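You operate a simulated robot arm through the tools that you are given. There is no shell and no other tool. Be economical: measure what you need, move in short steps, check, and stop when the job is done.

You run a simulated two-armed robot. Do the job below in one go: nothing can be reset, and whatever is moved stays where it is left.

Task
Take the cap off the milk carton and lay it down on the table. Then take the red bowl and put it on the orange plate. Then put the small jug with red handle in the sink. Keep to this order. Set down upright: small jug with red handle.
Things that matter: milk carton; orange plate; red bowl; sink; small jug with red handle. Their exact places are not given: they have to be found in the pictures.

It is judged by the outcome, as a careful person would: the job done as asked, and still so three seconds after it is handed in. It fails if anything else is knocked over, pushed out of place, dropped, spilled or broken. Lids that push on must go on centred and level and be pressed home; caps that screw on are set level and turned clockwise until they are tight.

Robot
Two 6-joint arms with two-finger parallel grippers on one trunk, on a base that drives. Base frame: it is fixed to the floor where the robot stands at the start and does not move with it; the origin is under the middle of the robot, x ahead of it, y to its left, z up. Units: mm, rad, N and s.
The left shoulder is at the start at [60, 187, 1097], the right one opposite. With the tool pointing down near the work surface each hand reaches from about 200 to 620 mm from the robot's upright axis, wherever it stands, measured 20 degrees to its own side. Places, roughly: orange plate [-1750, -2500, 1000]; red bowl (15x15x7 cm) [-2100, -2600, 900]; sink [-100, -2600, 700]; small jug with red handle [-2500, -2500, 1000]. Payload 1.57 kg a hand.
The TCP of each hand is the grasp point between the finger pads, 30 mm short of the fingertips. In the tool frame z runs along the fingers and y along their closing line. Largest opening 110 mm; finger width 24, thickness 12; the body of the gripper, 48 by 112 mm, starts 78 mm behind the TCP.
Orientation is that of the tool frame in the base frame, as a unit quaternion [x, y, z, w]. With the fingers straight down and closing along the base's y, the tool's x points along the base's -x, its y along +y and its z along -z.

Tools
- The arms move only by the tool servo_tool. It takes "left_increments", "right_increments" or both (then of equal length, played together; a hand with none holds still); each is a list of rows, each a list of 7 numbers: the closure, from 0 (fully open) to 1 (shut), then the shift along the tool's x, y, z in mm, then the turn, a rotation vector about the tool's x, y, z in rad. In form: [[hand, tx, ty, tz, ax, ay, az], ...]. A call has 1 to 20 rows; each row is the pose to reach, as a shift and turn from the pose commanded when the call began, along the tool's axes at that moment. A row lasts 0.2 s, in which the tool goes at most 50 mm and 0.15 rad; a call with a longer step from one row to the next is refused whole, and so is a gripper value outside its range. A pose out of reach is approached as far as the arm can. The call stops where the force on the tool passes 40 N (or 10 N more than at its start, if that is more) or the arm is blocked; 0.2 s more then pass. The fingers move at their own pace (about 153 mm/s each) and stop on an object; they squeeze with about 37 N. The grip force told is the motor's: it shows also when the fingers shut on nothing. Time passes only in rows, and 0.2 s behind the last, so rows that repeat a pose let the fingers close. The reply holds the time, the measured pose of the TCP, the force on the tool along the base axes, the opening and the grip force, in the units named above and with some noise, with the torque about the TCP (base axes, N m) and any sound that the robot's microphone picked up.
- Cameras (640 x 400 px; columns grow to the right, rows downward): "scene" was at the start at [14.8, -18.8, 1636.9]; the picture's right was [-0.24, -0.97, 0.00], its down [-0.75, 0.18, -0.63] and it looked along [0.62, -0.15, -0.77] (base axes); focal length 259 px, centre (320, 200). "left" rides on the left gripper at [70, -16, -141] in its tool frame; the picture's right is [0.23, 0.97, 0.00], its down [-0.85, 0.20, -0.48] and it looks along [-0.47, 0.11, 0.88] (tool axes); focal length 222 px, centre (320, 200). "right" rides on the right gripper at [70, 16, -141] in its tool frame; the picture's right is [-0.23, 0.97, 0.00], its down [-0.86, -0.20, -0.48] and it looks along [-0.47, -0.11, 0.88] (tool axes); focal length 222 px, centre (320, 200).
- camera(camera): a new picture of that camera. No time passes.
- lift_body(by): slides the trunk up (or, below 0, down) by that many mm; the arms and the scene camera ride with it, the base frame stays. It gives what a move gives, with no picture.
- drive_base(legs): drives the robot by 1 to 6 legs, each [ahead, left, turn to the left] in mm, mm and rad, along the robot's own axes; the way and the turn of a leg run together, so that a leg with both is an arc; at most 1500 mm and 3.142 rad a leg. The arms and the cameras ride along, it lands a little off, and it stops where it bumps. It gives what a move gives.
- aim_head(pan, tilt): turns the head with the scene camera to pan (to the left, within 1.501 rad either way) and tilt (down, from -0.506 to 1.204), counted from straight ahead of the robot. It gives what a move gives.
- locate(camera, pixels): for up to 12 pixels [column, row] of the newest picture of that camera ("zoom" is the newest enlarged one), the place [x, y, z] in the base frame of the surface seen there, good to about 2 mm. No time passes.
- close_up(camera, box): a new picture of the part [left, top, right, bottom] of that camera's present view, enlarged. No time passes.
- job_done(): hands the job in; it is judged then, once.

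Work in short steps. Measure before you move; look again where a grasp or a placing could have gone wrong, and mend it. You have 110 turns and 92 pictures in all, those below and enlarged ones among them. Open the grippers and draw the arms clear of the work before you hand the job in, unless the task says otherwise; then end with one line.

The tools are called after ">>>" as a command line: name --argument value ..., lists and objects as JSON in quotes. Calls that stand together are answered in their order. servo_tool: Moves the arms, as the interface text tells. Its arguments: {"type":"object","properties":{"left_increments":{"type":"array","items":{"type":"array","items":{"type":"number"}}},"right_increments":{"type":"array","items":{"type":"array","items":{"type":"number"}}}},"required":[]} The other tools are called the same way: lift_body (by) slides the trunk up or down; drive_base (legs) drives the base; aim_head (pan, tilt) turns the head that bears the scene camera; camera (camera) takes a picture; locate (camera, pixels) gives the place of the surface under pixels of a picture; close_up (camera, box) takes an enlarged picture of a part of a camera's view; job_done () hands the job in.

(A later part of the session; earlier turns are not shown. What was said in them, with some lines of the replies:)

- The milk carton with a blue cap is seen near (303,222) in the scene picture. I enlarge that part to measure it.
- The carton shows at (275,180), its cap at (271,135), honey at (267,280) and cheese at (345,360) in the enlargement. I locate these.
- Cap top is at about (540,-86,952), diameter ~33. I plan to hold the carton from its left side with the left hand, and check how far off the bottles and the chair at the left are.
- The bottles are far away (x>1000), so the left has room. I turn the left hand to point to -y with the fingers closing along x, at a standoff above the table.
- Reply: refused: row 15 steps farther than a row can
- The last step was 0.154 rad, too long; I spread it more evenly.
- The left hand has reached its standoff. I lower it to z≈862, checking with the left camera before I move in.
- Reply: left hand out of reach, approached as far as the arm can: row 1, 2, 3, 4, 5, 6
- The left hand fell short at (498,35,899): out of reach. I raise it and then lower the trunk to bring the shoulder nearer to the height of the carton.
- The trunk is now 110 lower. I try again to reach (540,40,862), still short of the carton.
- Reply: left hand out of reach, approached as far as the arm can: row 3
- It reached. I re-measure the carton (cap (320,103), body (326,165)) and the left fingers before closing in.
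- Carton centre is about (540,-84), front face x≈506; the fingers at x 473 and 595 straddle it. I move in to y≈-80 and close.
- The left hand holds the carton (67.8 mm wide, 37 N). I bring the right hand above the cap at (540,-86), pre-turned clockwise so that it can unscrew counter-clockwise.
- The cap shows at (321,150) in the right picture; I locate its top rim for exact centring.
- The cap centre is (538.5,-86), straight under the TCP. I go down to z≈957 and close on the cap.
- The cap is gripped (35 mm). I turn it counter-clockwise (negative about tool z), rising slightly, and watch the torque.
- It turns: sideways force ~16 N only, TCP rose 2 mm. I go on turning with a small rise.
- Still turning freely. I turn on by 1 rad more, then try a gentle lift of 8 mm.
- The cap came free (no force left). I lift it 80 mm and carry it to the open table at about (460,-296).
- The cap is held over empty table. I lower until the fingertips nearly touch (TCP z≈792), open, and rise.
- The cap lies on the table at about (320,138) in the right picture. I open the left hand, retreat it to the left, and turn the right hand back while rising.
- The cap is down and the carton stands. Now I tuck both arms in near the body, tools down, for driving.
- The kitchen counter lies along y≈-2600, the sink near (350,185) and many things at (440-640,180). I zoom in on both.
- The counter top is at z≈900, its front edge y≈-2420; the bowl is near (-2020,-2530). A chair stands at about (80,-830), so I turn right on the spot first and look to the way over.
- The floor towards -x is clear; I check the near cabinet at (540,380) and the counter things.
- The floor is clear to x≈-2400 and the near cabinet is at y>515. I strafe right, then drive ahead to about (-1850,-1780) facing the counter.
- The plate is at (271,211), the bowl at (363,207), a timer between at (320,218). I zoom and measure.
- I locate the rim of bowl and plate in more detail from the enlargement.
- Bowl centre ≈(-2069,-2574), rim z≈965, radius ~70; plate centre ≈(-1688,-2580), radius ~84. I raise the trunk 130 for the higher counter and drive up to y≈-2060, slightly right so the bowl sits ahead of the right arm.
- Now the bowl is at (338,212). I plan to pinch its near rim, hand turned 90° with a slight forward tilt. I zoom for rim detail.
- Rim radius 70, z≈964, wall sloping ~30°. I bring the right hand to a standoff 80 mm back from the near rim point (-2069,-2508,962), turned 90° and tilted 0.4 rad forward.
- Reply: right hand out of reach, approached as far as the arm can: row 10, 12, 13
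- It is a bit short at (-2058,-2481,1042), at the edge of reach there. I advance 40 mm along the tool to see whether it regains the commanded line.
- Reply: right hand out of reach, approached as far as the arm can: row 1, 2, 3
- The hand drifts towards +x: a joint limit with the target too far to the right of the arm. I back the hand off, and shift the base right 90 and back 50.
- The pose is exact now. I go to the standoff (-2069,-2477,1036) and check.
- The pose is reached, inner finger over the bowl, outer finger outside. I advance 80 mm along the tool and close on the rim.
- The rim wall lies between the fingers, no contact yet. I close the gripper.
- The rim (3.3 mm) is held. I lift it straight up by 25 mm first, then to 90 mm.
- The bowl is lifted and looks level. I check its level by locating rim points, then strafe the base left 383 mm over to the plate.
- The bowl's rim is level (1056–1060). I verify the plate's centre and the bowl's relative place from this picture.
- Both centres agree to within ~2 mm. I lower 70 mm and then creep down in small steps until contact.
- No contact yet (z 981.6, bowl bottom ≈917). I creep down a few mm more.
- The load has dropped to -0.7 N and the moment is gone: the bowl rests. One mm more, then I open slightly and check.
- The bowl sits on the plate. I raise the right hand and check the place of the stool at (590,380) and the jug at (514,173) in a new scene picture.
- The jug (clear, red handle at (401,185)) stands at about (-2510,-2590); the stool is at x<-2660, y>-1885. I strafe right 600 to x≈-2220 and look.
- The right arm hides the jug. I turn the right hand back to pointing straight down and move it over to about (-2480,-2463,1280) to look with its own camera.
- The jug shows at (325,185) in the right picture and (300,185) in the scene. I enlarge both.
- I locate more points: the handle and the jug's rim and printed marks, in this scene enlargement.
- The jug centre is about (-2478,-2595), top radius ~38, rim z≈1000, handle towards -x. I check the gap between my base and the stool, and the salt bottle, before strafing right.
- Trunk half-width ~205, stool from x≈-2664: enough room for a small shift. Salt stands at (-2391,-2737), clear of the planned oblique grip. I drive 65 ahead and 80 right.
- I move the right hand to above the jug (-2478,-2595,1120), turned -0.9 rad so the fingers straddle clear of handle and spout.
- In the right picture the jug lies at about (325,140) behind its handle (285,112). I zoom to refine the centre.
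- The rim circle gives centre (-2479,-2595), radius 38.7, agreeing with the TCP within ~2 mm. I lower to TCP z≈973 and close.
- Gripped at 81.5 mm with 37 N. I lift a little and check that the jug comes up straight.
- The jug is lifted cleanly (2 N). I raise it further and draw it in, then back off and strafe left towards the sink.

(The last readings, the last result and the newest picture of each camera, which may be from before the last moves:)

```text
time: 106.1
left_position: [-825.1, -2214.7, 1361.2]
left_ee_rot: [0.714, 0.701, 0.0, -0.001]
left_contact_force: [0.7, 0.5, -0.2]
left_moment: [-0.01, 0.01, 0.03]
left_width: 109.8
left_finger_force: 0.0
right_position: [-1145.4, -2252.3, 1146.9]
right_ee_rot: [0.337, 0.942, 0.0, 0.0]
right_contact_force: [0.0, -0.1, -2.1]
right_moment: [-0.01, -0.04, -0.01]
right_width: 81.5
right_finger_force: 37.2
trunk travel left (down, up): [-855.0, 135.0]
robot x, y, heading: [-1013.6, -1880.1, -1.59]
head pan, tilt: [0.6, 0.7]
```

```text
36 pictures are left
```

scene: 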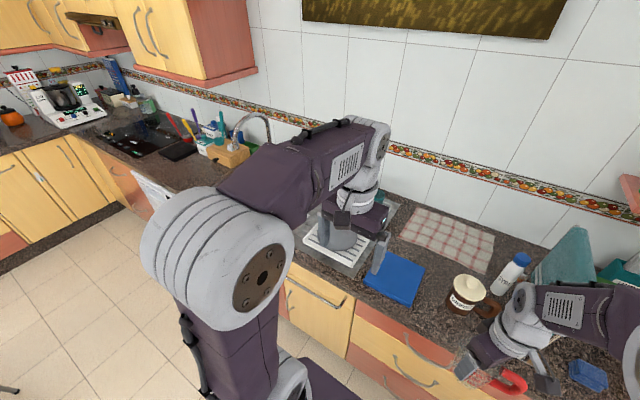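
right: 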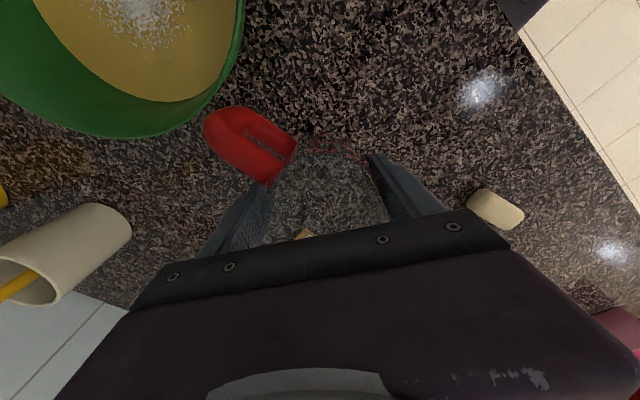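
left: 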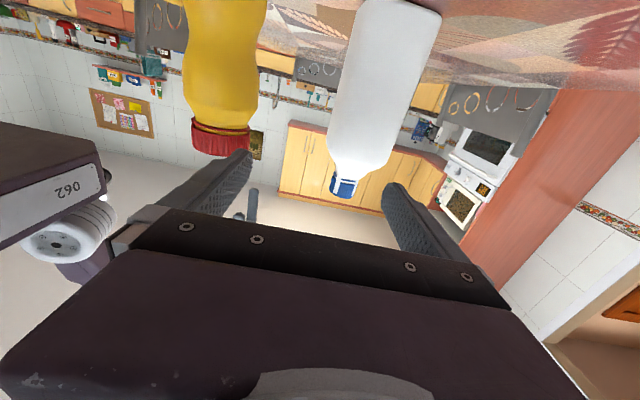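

Still steady, the jug held; the floor is clear. I go on left 800 and correct the heading.

>>> drive_base --legs '[[0, 800, 0.018]]'

>>> aim_head --pan 0 --tilt 0.8

>>> camera --camera "scene"

```text
time: 110.3
left_position: [-50.1, -2217.8, 1361.3]
left_ee_rot: [0.707, 0.707, 0.001, 0.001]
left_contact_force: [-0.2, 0.4, 0.3]
left_moment: [0.01, 0.01, 0.0]
left_width: 110.1
left_finger_force: 0.1
right_position: [-369.2, -2262.3, 1147.4]
right_ee_rot: [0.328, 0.945, 0.0, 0.0]
right_contact_force: [-0.3, -0.1, -2.4]
right_moment: [-0.02, -0.07, -0.07]
right_width: 81.4
right_finger_force: 36.5
trunk travel left (down, up): [-855.0, 135.0]
robot x, y, heading: [-238.0, -1886.1, -1.574]
head pan, tilt: [0.6, 0.7]
```

```text
time: 111.3
left_position: [-47.9, -2216.9, 1361.6]
left_ee_rot: [0.707, 0.707, 0.0, 0.0]
left_contact_force: [0.0, -0.3, 0.0]
left_moment: [-0.02, -0.02, -0.01]
left_width: 110.0
left_finger_force: 0.1
right_position: [-367.4, -2262.1, 1147.2]
right_ee_rot: [0.329, 0.944, 0.0, 0.0]
right_contact_force: [0.6, 1.2, -1.8]
right_moment: [0.01, -0.06, 0.0]
right_width: 81.7
right_finger_force: 37.4
trunk travel left (down, up): [-855.0, 135.0]
robot x, y, heading: [-236.0, -1890.1, -1.572]
head pan, tilt: [0.0, 0.799]
```

```text
35 pictures are left
```

scene: 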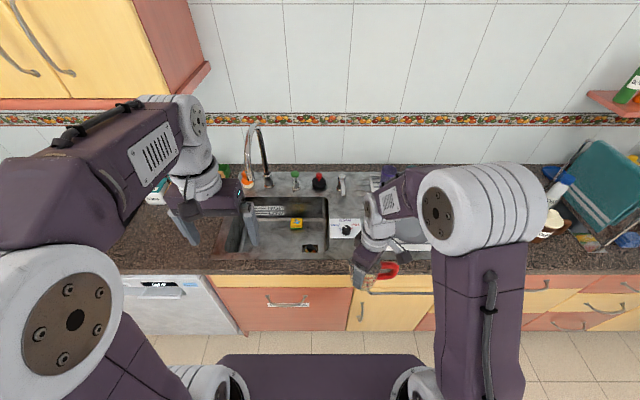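

The sink basin shows at (245–328,197–258), with a sponge at (296,222) and the drain at (310,247). I zoom and measure.

>>> close_up --camera "scene" --box '[210, 165, 370, 265]'

>>> locate --camera "zoom" --pixels '[[190, 290], [260, 330], [250, 250], [340, 230], [400, 330], [440, 240], [300, 300], [460, 340], [80, 330], [470, 130], [330, 360], [160, 200]]'

```text
4.00 times, centred on (290, 215) of scene
```

zoom: 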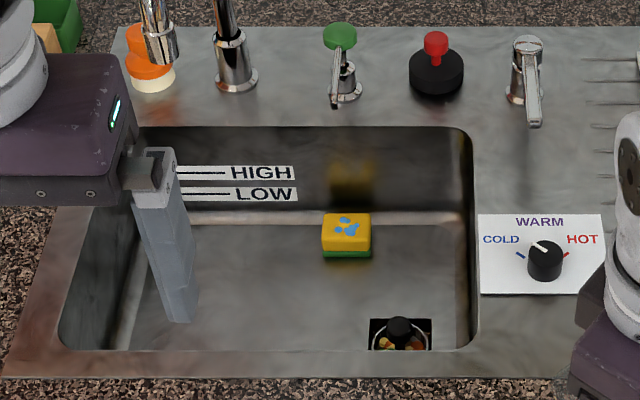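

```text
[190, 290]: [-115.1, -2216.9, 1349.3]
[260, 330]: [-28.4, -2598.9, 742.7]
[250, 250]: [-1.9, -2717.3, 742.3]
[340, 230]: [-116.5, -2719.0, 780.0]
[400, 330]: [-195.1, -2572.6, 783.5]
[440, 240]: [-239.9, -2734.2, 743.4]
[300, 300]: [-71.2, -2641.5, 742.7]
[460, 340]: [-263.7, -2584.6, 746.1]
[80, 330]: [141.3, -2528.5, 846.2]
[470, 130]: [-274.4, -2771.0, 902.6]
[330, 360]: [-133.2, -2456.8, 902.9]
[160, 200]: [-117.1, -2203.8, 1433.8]
```

Sink floor z≈743, rim z≈902, basin x≈-270…150, y≈-2770…-2475. A free spot is about (-25,-2610), clear of sponge (-116,-2719) and drain (-195,-2570). I check the tap's place, then drive left 336.

>>> locate --camera "zoom" --pixels '[[160, 45], [165, 10], [230, 60], [340, 90], [145, 80], [110, 345], [300, 350], [470, 350], [60, 345], [140, 140]]'

>>> locate --camera "scene" --pixels '[[251, 140], [258, 127], [265, 140], [249, 170], [205, 70], [195, 90], [100, 100]]'

>>> drive_base --legs '[[0, 336, 0]]'

>>> camera --camera "scene"

```text
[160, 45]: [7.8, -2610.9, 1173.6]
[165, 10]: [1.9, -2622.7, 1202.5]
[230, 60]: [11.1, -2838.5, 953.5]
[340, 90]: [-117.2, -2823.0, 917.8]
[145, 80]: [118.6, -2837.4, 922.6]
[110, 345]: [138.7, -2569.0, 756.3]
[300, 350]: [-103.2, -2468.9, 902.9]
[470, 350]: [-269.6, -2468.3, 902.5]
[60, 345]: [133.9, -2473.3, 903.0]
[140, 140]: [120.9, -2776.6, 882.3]
```

```text
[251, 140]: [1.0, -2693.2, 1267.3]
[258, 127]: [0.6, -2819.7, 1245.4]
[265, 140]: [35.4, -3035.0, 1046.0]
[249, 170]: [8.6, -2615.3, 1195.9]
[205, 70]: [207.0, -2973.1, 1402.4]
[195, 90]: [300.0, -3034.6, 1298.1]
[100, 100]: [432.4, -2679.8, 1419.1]
```

```text
time: 113.5
left_position: [282.5, -2216.5, 1361.3]
left_ee_rot: [0.706, 0.708, 0.001, 0.001]
left_contact_force: [-0.7, -0.5, -0.7]
left_moment: [-0.01, -0.03, -0.05]
left_width: 109.8
left_finger_force: 0.1
right_position: [-36.2, -2263.0, 1146.9]
right_ee_rot: [0.328, 0.945, 0.0, 0.001]
right_contact_force: [-0.4, 0.4, -2.5]
right_moment: [0.02, -0.02, 0.02]
right_width: 81.5
right_finger_force: 37.1
trunk travel left (down, up): [-855.0, 135.0]
robot x, y, heading: [91.3, -1891.5, -1.565]
head pan, tilt: [0.0, 0.799]
```

```text
33 pictures are left
```

scene: 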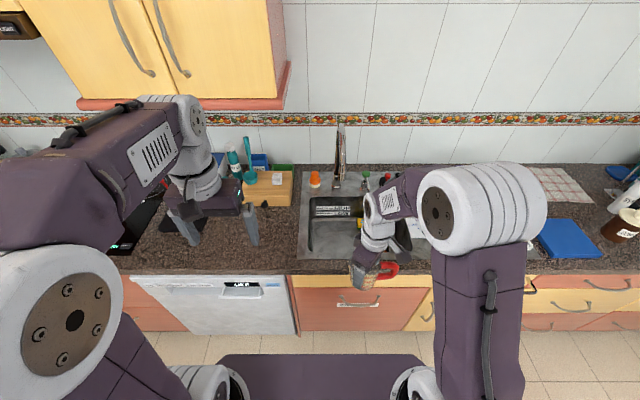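

The tap spout ends at (8,-2611,~1170), so I keep the hand well right of it: target spot (-110,-2585), clear of drain and sponge. I shift base right 75 and ahead 180, then lower the trunk 100.

>>> drive_base --legs '[[0, -75, -0.006], [180, 0, 0]]'

>>> lift_body --by -100

>>> aim_head --pan 0 --tilt 1.0

>>> camera --camera "scene"

```text
time: 115.6
left_position: [210.2, -2395.7, 1362.5]
left_ee_rot: [0.708, 0.706, -0.001, 0.001]
left_contact_force: [-0.2, 1.2, -0.3]
left_moment: [-0.03, 0.03, -0.02]
left_width: 110.1
left_finger_force: 0.1
right_position: [-110.6, -2440.0, 1148.5]
right_ee_rot: [0.332, 0.943, -0.002, 0.0]
right_contact_force: [1.2, 0.7, -2.6]
right_moment: [-0.03, -0.03, 0.0]
right_width: 81.6
right_finger_force: 37.1
trunk travel left (down, up): [-855.0, 135.0]
robot x, y, heading: [15.4, -2067.6, -1.577]
head pan, tilt: [0.0, 0.799]
```

```text
time: 117.0
left_position: [209.0, -2401.0, 1260.2]
left_ee_rot: [0.709, 0.706, 0.0, -0.001]
left_contact_force: [0.5, -1.1, -0.5]
left_moment: [-0.01, 0.01, 0.02]
left_width: 110.1
left_finger_force: 0.0
right_position: [-110.4, -2443.4, 1046.5]
right_ee_rot: [0.331, 0.944, 0.001, -0.001]
right_contact_force: [0.3, -0.4, -1.8]
right_moment: [-0.01, -0.03, 0.01]
right_width: 81.3
right_finger_force: 37.0
trunk travel left (down, up): [-755.0, 235.0]
robot x, y, heading: [15.9, -2071.3, -1.574]
head pan, tilt: [0.0, 0.799]
```

```text
time: 117.7
left_position: [207.7, -2400.0, 1261.7]
left_ee_rot: [0.708, 0.706, 0.001, 0.0]
left_contact_force: [0.3, 0.0, 0.1]
left_moment: [0.0, 0.03, 0.0]
left_width: 110.2
left_finger_force: 0.1
right_position: [-110.7, -2443.8, 1047.4]
right_ee_rot: [0.331, 0.944, 0.0, -0.001]
right_contact_force: [0.1, -0.4, -1.7]
right_moment: [0.02, -0.02, -0.02]
right_width: 81.6
right_finger_force: 37.3
trunk travel left (down, up): [-755.0, 235.0]
robot x, y, heading: [19.7, -2072.8, -1.572]
head pan, tilt: [0.0, 1.0]
```

```text
32 pictures are left
```

scene: 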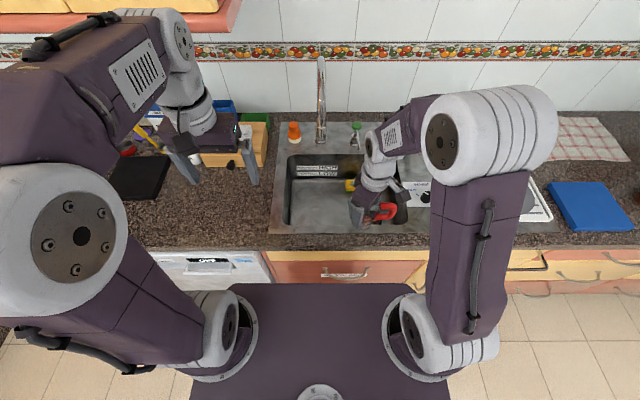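

All clear. I extend the jug over the basin to (-110,-2585) and look.

>>> servo_tool --right_increments '[[0.7, -18, -22, 0, 0, 0, 0], [0.7, -36, -44, 0, 0, 0, 0], [0.7, -54, -67, 0, 0, 0, 0], [0.7, -72, -90, 0, 0, 0, 0], [0.7, -89, -111, 0, 0, 0, 0], [0.7, -89, -111, 0, 0, 0, 0]]'

>>> camera --camera "right"

>>> close_up --camera "scene" --box '[250, 100, 450, 225]'

```text
time: 119.1
left_position: [210.0, -2399.1, 1261.5]
left_ee_rot: [0.708, 0.706, 0.001, 0.0]
left_contact_force: [0.4, 0.7, 0.2]
left_moment: [-0.01, 0.01, -0.02]
left_width: 110.1
left_finger_force: 0.1
right_position: [-110.2, -2587.2, 1048.6]
right_ee_rot: [0.331, 0.944, 0.001, 0.0]
right_contact_force: [-0.2, 0.7, -2.2]
right_moment: [-0.01, 0.0, 0.01]
right_width: 81.6
right_finger_force: 37.0
trunk travel left (down, up): [-755.0, 235.0]
robot x, y, heading: [18.8, -2069.0, -1.576]
head pan, tilt: [0.0, 1.0]
```

```text
31 pictures are left
```

right: 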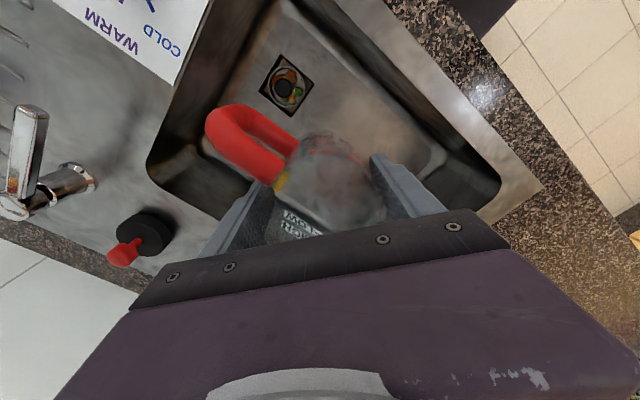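

```text
3.20 times, centred on (350, 162) of scene
```

zoom: 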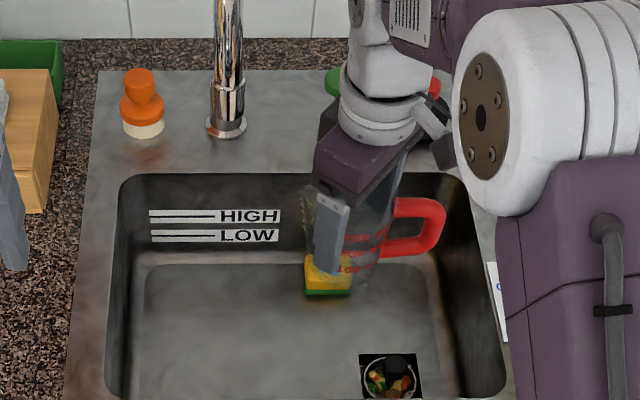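

The jug is over free basin floor (sponge behind, drain to the right). I lower 200 mm in steps.

>>> locate --camera "zoom" --pixels '[[328, 293], [310, 290], [350, 288], [365, 365], [230, 330]]'

>>> servo_tool --right_increments '[[0.7, 0, 0, 30, 0, 0, 0], [0.7, 0, 0, 60, 0, 0, 0], [0.7, 0, 0, 90, 0, 0, 0], [0.7, 0, 0, 120, 0, 0, 0], [0.7, 0, 0, 150, 0, 0, 0], [0.7, 0, 0, 180, 0, 0, 0], [0.7, 0, 0, 205, 0, 0, 0], [0.7, 0, 0, 205, 0, 0, 0]]'

>>> close_up --camera "scene" --box '[250, 100, 450, 225]'

```text
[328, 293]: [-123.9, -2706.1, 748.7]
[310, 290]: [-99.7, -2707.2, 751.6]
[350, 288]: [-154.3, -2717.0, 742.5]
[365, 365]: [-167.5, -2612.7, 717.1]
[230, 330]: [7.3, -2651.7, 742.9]
```

```text
time: 120.9
left_position: [208.7, -2399.8, 1261.2]
left_ee_rot: [0.708, 0.706, -0.001, 0.0]
left_contact_force: [0.2, 0.2, -0.5]
left_moment: [-0.02, 0.02, 0.03]
left_width: 110.0
left_finger_force: 0.1
right_position: [-110.2, -2585.1, 841.9]
right_ee_rot: [0.331, 0.944, 0.001, 0.0]
right_contact_force: [0.6, -0.1, -2.7]
right_moment: [-0.02, -0.04, 0.01]
right_width: 81.4
right_finger_force: 36.6
trunk travel left (down, up): [-755.0, 235.0]
robot x, y, heading: [17.4, -2070.8, -1.574]
head pan, tilt: [0.0, 1.0]
```

```text
3.20 times, centred on (350, 162) of scene
```

zoom: 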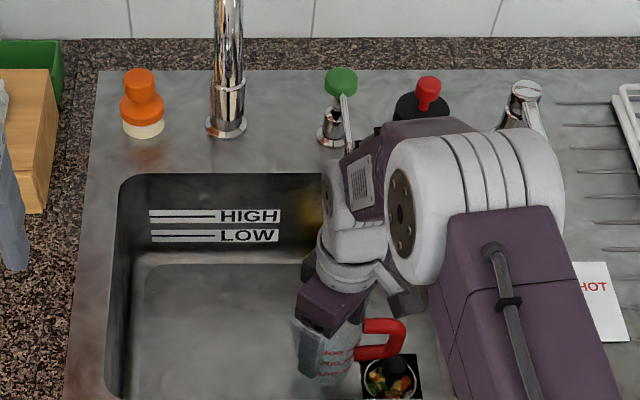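

Reach is fine. Drain edge at x≈-165, so I shift 10 mm to +x while creeping down the last ~25 mm.

>>> servo_tool --right_increments '[[0.7, -7.8, 6.3, 10, 0, 0, 0], [0.7, -7.8, 6.3, 18, 0, 0, 0], [0.7, -7.8, 6.3, 21, 0, 0, 0], [0.7, -7.8, 6.3, 23, 0, 0, 0], [0.7, -7.8, 6.3, 24, 0, 0, 0], [0.7, -7.8, 6.3, 24, 0, 0, 0]]'

```text
time: 122.3
left_position: [210.1, -2400.2, 1260.0]
left_ee_rot: [0.709, 0.705, 0.0, 0.0]
left_contact_force: [-0.3, -0.3, -0.4]
left_moment: [0.02, -0.01, 0.0]
left_width: 109.8
left_finger_force: 0.1
right_position: [-99.7, -2586.1, 818.2]
right_ee_rot: [0.331, 0.944, 0.0, 0.0]
right_contact_force: [6.5, -2.0, 1.8]
right_moment: [-0.01, 0.04, 0.14]
right_width: 78.4
right_finger_force: 37.1
trunk travel left (down, up): [-755.0, 235.0]
robot x, y, heading: [19.8, -2068.7, -1.577]
head pan, tilt: [0.0, 1.0]
```

Contact (force 6.5,-2,1.8) and the width shrank to 78.4: the jug may have shifted in the grip. I look before going on.

>>> camera --camera "right"

>>> close_up --camera "scene" --box '[290, 140, 450, 240]'

```text
28 pictures are left
```

right: 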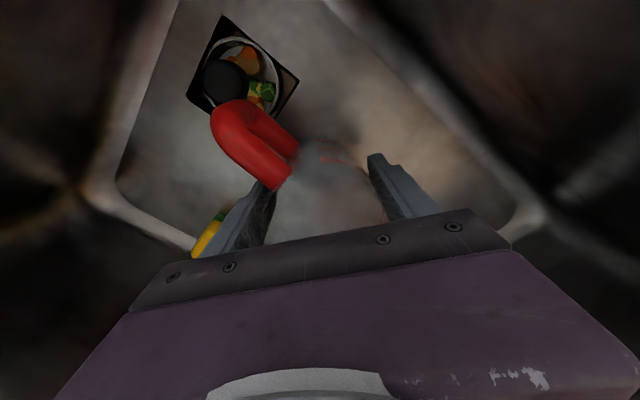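

```text
4.00 times, centred on (370, 190) of scene
```

zoom: 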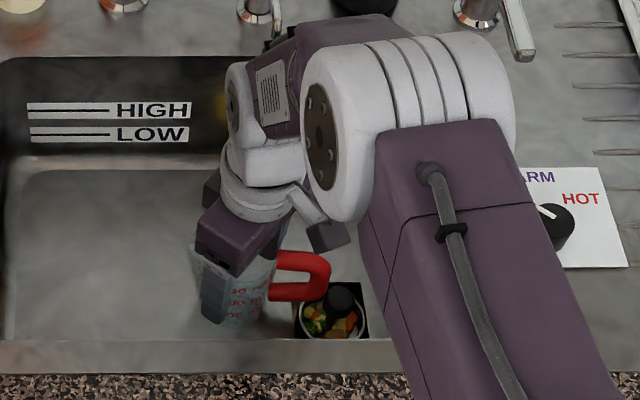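

The handle tip is right at the black drain plug (about (-190,-2572)); it likely touched it. I raise 45 mm and re-look at the jug in the grip.

>>> servo_tool --right_increments '[[0.7, 0, 0, -15, 0, 0, 0], [0.7, 0, 0, -30, 0, 0, 0], [0.7, 0, 0, -45, 0, 0, 0], [0.7, -14, -14, -45, 0, 0, 0], [0.7, -28, -27, -45, 0, 0, 0], [0.7, -28, -27, -45, 0, 0, 0]]'

>>> close_up --camera "right" --box '[160, 20, 480, 220]'

>>> close_up --camera "scene" --box '[290, 140, 450, 240]'

```text
time: 123.7
left_position: [208.7, -2399.6, 1260.8]
left_ee_rot: [0.708, 0.706, 0.0, 0.0]
left_contact_force: [-0.5, 0.2, -0.6]
left_moment: [0.0, 0.0, 0.04]
left_width: 110.0
left_finger_force: 0.1
right_position: [-96.5, -2623.8, 863.2]
right_ee_rot: [0.331, 0.943, 0.0, 0.0]
right_contact_force: [0.7, 1.0, -1.8]
right_moment: [0.02, -0.06, -0.01]
right_width: 78.0
right_finger_force: 37.1
trunk travel left (down, up): [-755.0, 235.0]
robot x, y, heading: [16.8, -2071.8, -1.576]
head pan, tilt: [0.0, 1.0]
```

```text
2.00 times, centred on (320, 120) of right
```

zoom: 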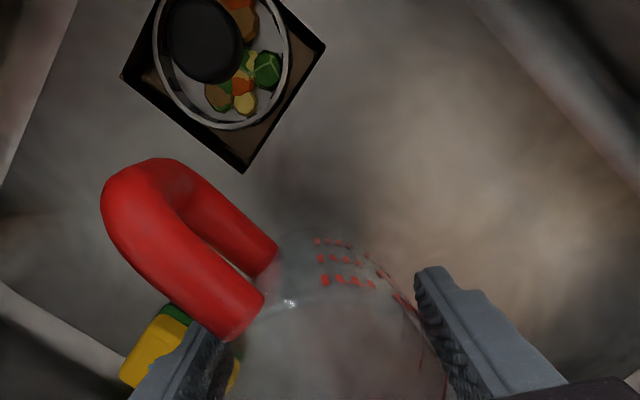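

```text
4.00 times, centred on (370, 190) of scene
```

zoom: 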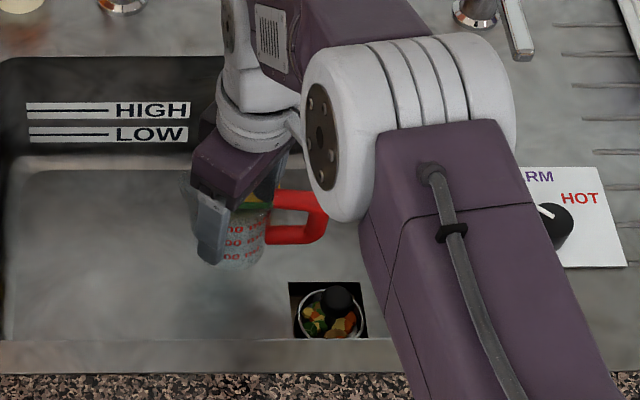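

The jug is still held (78 mm, ~2 N). I measure its tilt by locating handle and printed marks.

>>> camera --camera "right"

>>> locate --camera "zoom" --pixels '[[285, 195], [300, 195], [318, 210], [322, 232], [275, 235], [285, 237], [235, 230], [235, 243], [235, 257]]'

>>> locate --camera "right" --pixels '[[220, 110], [235, 125], [255, 150], [275, 172], [240, 108], [280, 140], [320, 141], [320, 150], [322, 160], [342, 163]]'

```text
24 pictures are left
```

right: 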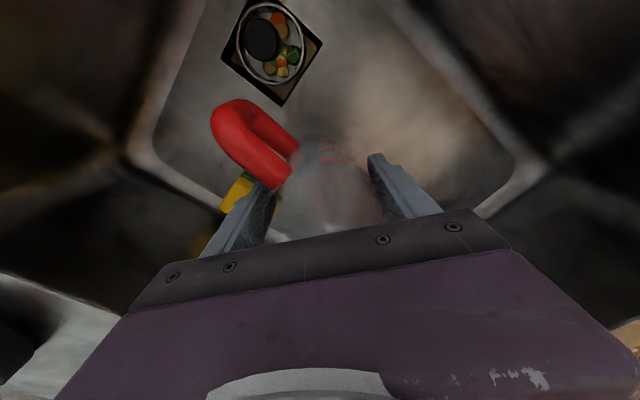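

```text
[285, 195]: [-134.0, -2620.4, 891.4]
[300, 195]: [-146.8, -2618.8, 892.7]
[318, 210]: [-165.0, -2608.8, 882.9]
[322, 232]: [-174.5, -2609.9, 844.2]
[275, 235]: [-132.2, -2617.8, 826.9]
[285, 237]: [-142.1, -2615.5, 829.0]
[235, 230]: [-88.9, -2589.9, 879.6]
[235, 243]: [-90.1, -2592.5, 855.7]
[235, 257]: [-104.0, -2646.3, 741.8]
```

```text
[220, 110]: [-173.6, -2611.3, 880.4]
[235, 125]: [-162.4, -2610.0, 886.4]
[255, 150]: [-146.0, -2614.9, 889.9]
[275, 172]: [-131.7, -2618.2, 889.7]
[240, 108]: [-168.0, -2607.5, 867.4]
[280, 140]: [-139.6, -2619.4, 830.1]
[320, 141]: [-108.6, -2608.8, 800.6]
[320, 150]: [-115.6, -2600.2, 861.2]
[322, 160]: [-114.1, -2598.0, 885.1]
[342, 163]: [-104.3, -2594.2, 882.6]
```

The jug slid up ~8 mm and turned slightly in the grip, but it stays close to upright; its bottom is now at ≈798. I lower 48 mm at this clear spot and then creep.

>>> servo_tool --right_increments '[[0.7, 0, 0, 20, 0, 0, 0], [0.7, 0, 0, 38, 0, 0, 0], [0.7, 0, 0, 48, 0, 0, 0], [0.7, 0, 0, 48, 0, 0, 0]]'

>>> close_up --camera "scene" --box '[290, 140, 450, 240]'

```text
time: 124.7
left_position: [209.4, -2400.9, 1261.0]
left_ee_rot: [0.708, 0.706, -0.001, 0.0]
left_contact_force: [-0.1, 0.7, 0.5]
left_moment: [0.0, -0.02, 0.0]
left_width: 110.0
left_finger_force: 0.0
right_position: [-95.5, -2624.0, 815.4]
right_ee_rot: [0.331, 0.944, 0.001, -0.001]
right_contact_force: [0.0, -1.2, -2.7]
right_moment: [-0.02, -0.04, -0.02]
right_width: 77.9
right_finger_force: 37.1
trunk travel left (down, up): [-755.0, 235.0]
robot x, y, heading: [17.8, -2068.7, -1.574]
head pan, tilt: [0.0, 1.0]
```

```text
4.00 times, centred on (370, 190) of scene
```

zoom: 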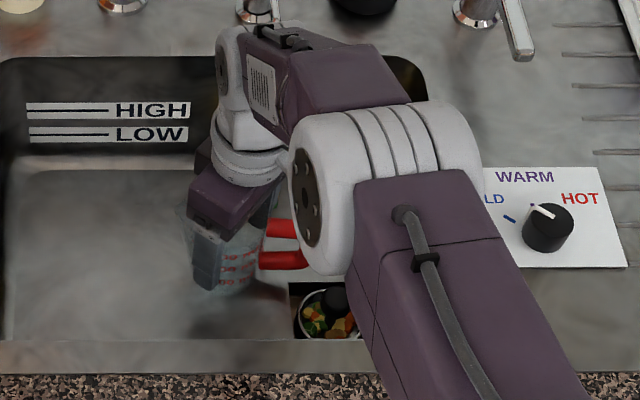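

No contact yet. I creep down in 1–2 mm steps.

>>> servo_tool --right_increments '[[0.7, 0, 0, 2, 0, 0, 0], [0.7, 0, 0, 4, 0, 0, 0], [0.7, 0, 0, 5, 0, 0, 0], [0.7, 0, 0, 5, 0, 0, 0]]'

```text
time: 125.7
left_position: [207.6, -2397.6, 1262.0]
left_ee_rot: [0.708, 0.706, 0.0, 0.001]
left_contact_force: [0.1, -0.5, 0.1]
left_moment: [0.02, -0.02, -0.01]
left_width: 110.1
left_finger_force: 0.1
right_position: [-95.9, -2623.0, 812.1]
right_ee_rot: [0.332, 0.943, -0.002, 0.0]
right_contact_force: [-5.5, -1.0, 17.2]
right_moment: [-0.13, -0.37, -0.04]
right_width: 77.3
right_finger_force: 37.5
trunk travel left (down, up): [-755.0, 235.0]
robot x, y, heading: [15.7, -2070.6, -1.574]
head pan, tilt: [0.0, 1.0]
```

The jug touches the floor (17 N). I ease up 2 mm, open gently, and look before raising.

>>> servo_tool --right_increments '[[0.7, 0, 0, -2, 0, 0, 0], [0.3, 0, 0, -2, 0, 0, 0], [0.25, 0, 0, -2, 0, 0, 0], [0.2, 0, 0, -2, 0, 0, 0], [0.15, 0, 0, -2, 0, 0, 0], [0.1, 0, 0, -2, 0, 0, 0], [0.1, 0, 0, -2, 0, 0, 0]]'

>>> camera --camera "right"

```text
time: 127.3
left_position: [208.4, -2400.0, 1260.5]
left_ee_rot: [0.708, 0.706, 0.0, 0.0]
left_contact_force: [0.6, -0.1, 0.7]
left_moment: [0.01, -0.01, 0.01]
left_width: 110.3
left_finger_force: 0.1
right_position: [-96.1, -2624.1, 812.9]
right_ee_rot: [0.332, 0.943, 0.001, 0.0]
right_contact_force: [0.5, -1.3, 0.6]
right_moment: [-0.01, 0.0, 0.04]
right_width: 99.4
right_finger_force: 0.1
trunk travel left (down, up): [-755.0, 235.0]
robot x, y, heading: [17.8, -2072.4, -1.574]
head pan, tilt: [0.0, 1.0]
```

```text
22 pictures are left
```

right: 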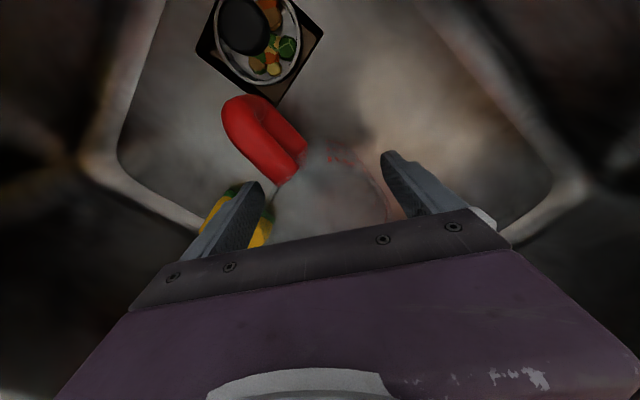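

The jug stands free upright. I raise the hand straight up 150 mm and then draw it back.

>>> servo_tool --right_increments '[[0.1, 0, 0, -10, 0, 0, 0], [0.1, 0, 0, -30, 0, 0, 0], [0.1, 0, 0, -60, 0, 0, 0], [0.1, 0, 0, -95, 0, 0, 0], [0.1, 0, 0, -130, 0, 0, 0], [0.1, 0, 0, -160, 0, 0, 0], [0.1, 20, 20, -185, 0, 0, 0], [0.1, 45, 50, -215, 0, 0, 0], [0.1, 70, 85, -250, 0, 0, 0], [0.1, 90, 115, -280, 0, 0, 0], [0.1, 90, 115, -280, 0, 0, 0]]'

>>> camera --camera "scene"

>>> close_up --camera "scene" --box '[270, 120, 430, 220]'

```text
refused: row 9 steps farther than a row can; nothing moved
```

```text
21 pictures are left
```

scene: 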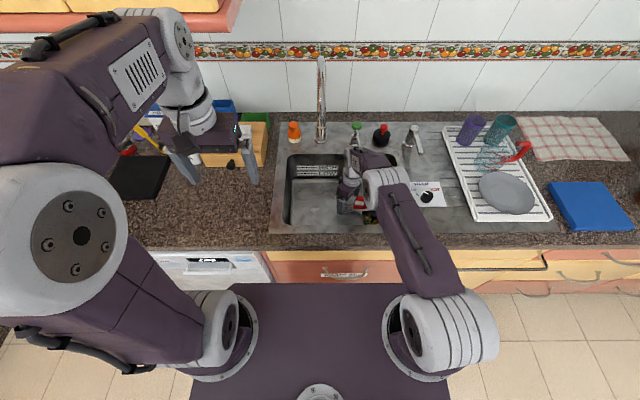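

```text
4.00 times, centred on (350, 170) of scene
```

zoom: 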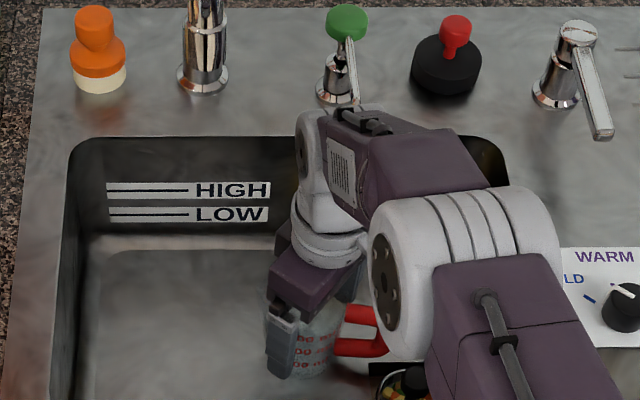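

One step was too long; I repeat the retreat with smaller steps.

>>> servo_tool --right_increments '[[0.1, 0, 0, -10, 0, 0, 0], [0.1, 0, 0, -30, 0, 0, 0], [0.1, 0, 0, -60, 0, 0, 0], [0.1, 0, 0, -95, 0, 0, 0], [0.1, 0, 0, -130, 0, 0, 0], [0.1, 0, 0, -160, 0, 0, 0], [0.1, 15, 18, -185, 0, 0, 0], [0.1, 33, 41, -205, 0, 0, 0], [0.1, 52, 65, -230, 0, 0, 0], [0.1, 71, 90, -255, 0, 0, 0], [0.1, 90, 115, -280, 0, 0, 0], [0.1, 90, 115, -280, 0, 0, 0]]'

>>> close_up --camera "scene" --box '[270, 120, 430, 220]'

```text
time: 129.9
left_position: [208.8, -2400.6, 1260.1]
left_ee_rot: [0.709, 0.706, 0.0, 0.0]
left_contact_force: [0.1, -0.5, 0.7]
left_moment: [0.02, 0.02, -0.04]
left_width: 109.9
left_finger_force: 0.1
right_position: [-93.6, -2479.1, 1093.0]
right_ee_rot: [0.331, 0.944, 0.001, -0.001]
right_contact_force: [1.3, 0.3, 0.9]
right_moment: [-0.01, -0.05, 0.0]
right_width: 99.2
right_finger_force: 0.1
trunk travel left (down, up): [-755.0, 235.0]
robot x, y, heading: [19.2, -2071.3, -1.574]
head pan, tilt: [0.0, 1.0]
```

```text
4.00 times, centred on (350, 170) of scene
```

zoom: 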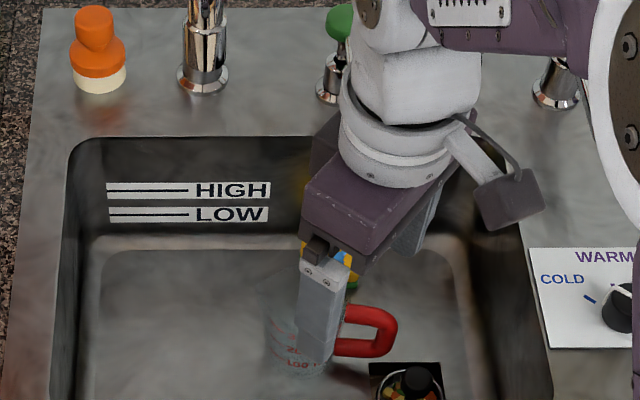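

The jug stands in the basin. I back the base off 350 mm to clear the work, and check the sink once more.

>>> drive_base --legs '[[-350, 0, 0]]'

>>> aim_head --pan -0.1 --tilt 0.7

>>> camera --camera "scene"

>>> close_up --camera "scene" --box '[240, 140, 400, 240]'

```text
time: 132.2
left_position: [210.3, -2048.4, 1260.2]
left_ee_rot: [0.709, 0.705, 0.001, 0.0]
left_contact_force: [0.1, -0.3, -0.1]
left_moment: [0.02, -0.01, -0.01]
left_width: 109.8
left_finger_force: 0.1
right_position: [-91.4, -2126.4, 1094.0]
right_ee_rot: [0.331, 0.944, 0.0, -0.001]
right_contact_force: [-0.4, 1.1, -0.2]
right_moment: [0.0, 0.02, 0.04]
right_width: 99.2
right_finger_force: 0.1
trunk travel left (down, up): [-755.0, 235.0]
robot x, y, heading: [17.0, -1718.1, -1.576]
head pan, tilt: [0.0, 1.0]
```

```text
time: 133.0
left_position: [209.1, -2046.9, 1261.3]
left_ee_rot: [0.708, 0.706, 0.0, 0.0]
left_contact_force: [-0.2, 0.8, 0.5]
left_moment: [0.02, 0.01, 0.02]
left_width: 110.0
left_finger_force: 0.1
right_position: [-91.5, -2124.8, 1094.3]
right_ee_rot: [0.33, 0.944, 0.0, 0.0]
right_contact_force: [0.1, 0.0, 1.0]
right_moment: [0.03, 0.03, 0.03]
right_width: 98.8
right_finger_force: 0.1
trunk travel left (down, up): [-755.0, 235.0]
robot x, y, heading: [17.4, -1717.0, -1.574]
head pan, tilt: [-0.099, 0.7]
```

```text
18 pictures are left
```

scene: 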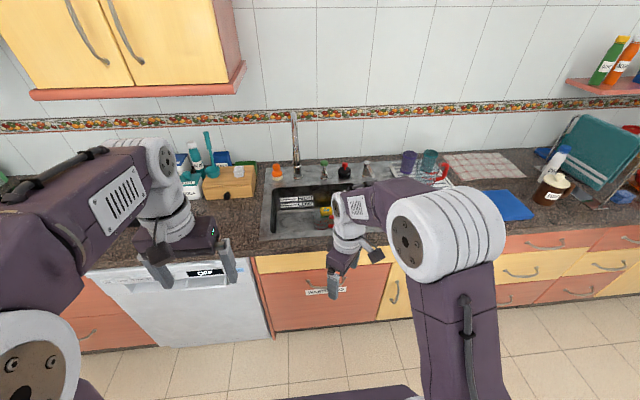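

```text
4.00 times, centred on (320, 190) of scene
```

zoom: 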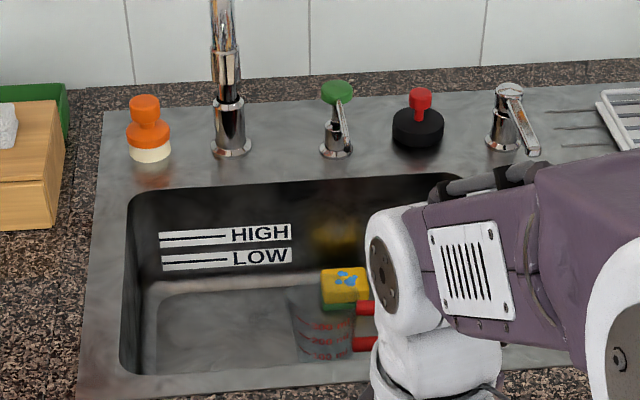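

The jug stands upright in the sink and the sponge is in place. A last look at the bowl on the plate.

>>> aim_head --pan -1.1 --tilt 0.4

>>> camera --camera "scene"

```text
time: 134.2
left_position: [210.8, -2047.3, 1260.1]
left_ee_rot: [0.708, 0.706, 0.0, 0.0]
left_contact_force: [1.3, 0.8, 0.1]
left_moment: [-0.02, 0.02, -0.01]
left_width: 110.1
left_finger_force: 0.0
right_position: [-92.3, -2125.5, 1092.9]
right_ee_rot: [0.331, 0.944, 0.001, 0.0]
right_contact_force: [0.0, 0.0, 0.2]
right_moment: [-0.02, 0.02, -0.01]
right_width: 99.1
right_finger_force: 0.0
trunk travel left (down, up): [-755.0, 235.0]
robot x, y, heading: [22.5, -1720.1, -1.577]
head pan, tilt: [-1.1, 0.4]
```

```text
16 pictures are left
```

scene: 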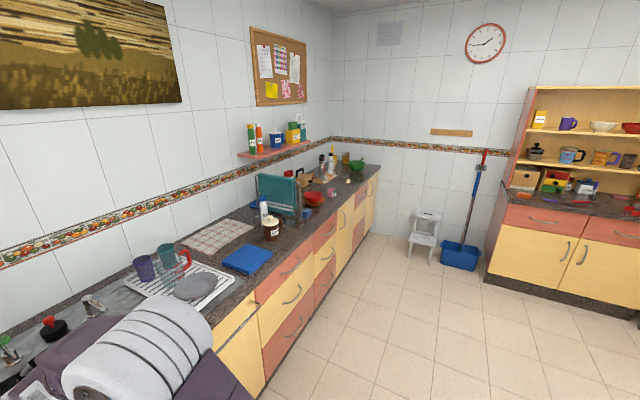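

The bowl is on the plate at (313,200), the jug is in the sink, the cap is on the table, and both grippers are open and clear. I hand the job in.

>>> job_done

```text
The job is handed in.
```

The cap is off the milk carton and on the table, the red bowl is on the orange plate, and the small jug with the red handle stands upright in the sink; on the way down the jug's handle brushed something, probably the drain plug, but nothing looked moved.
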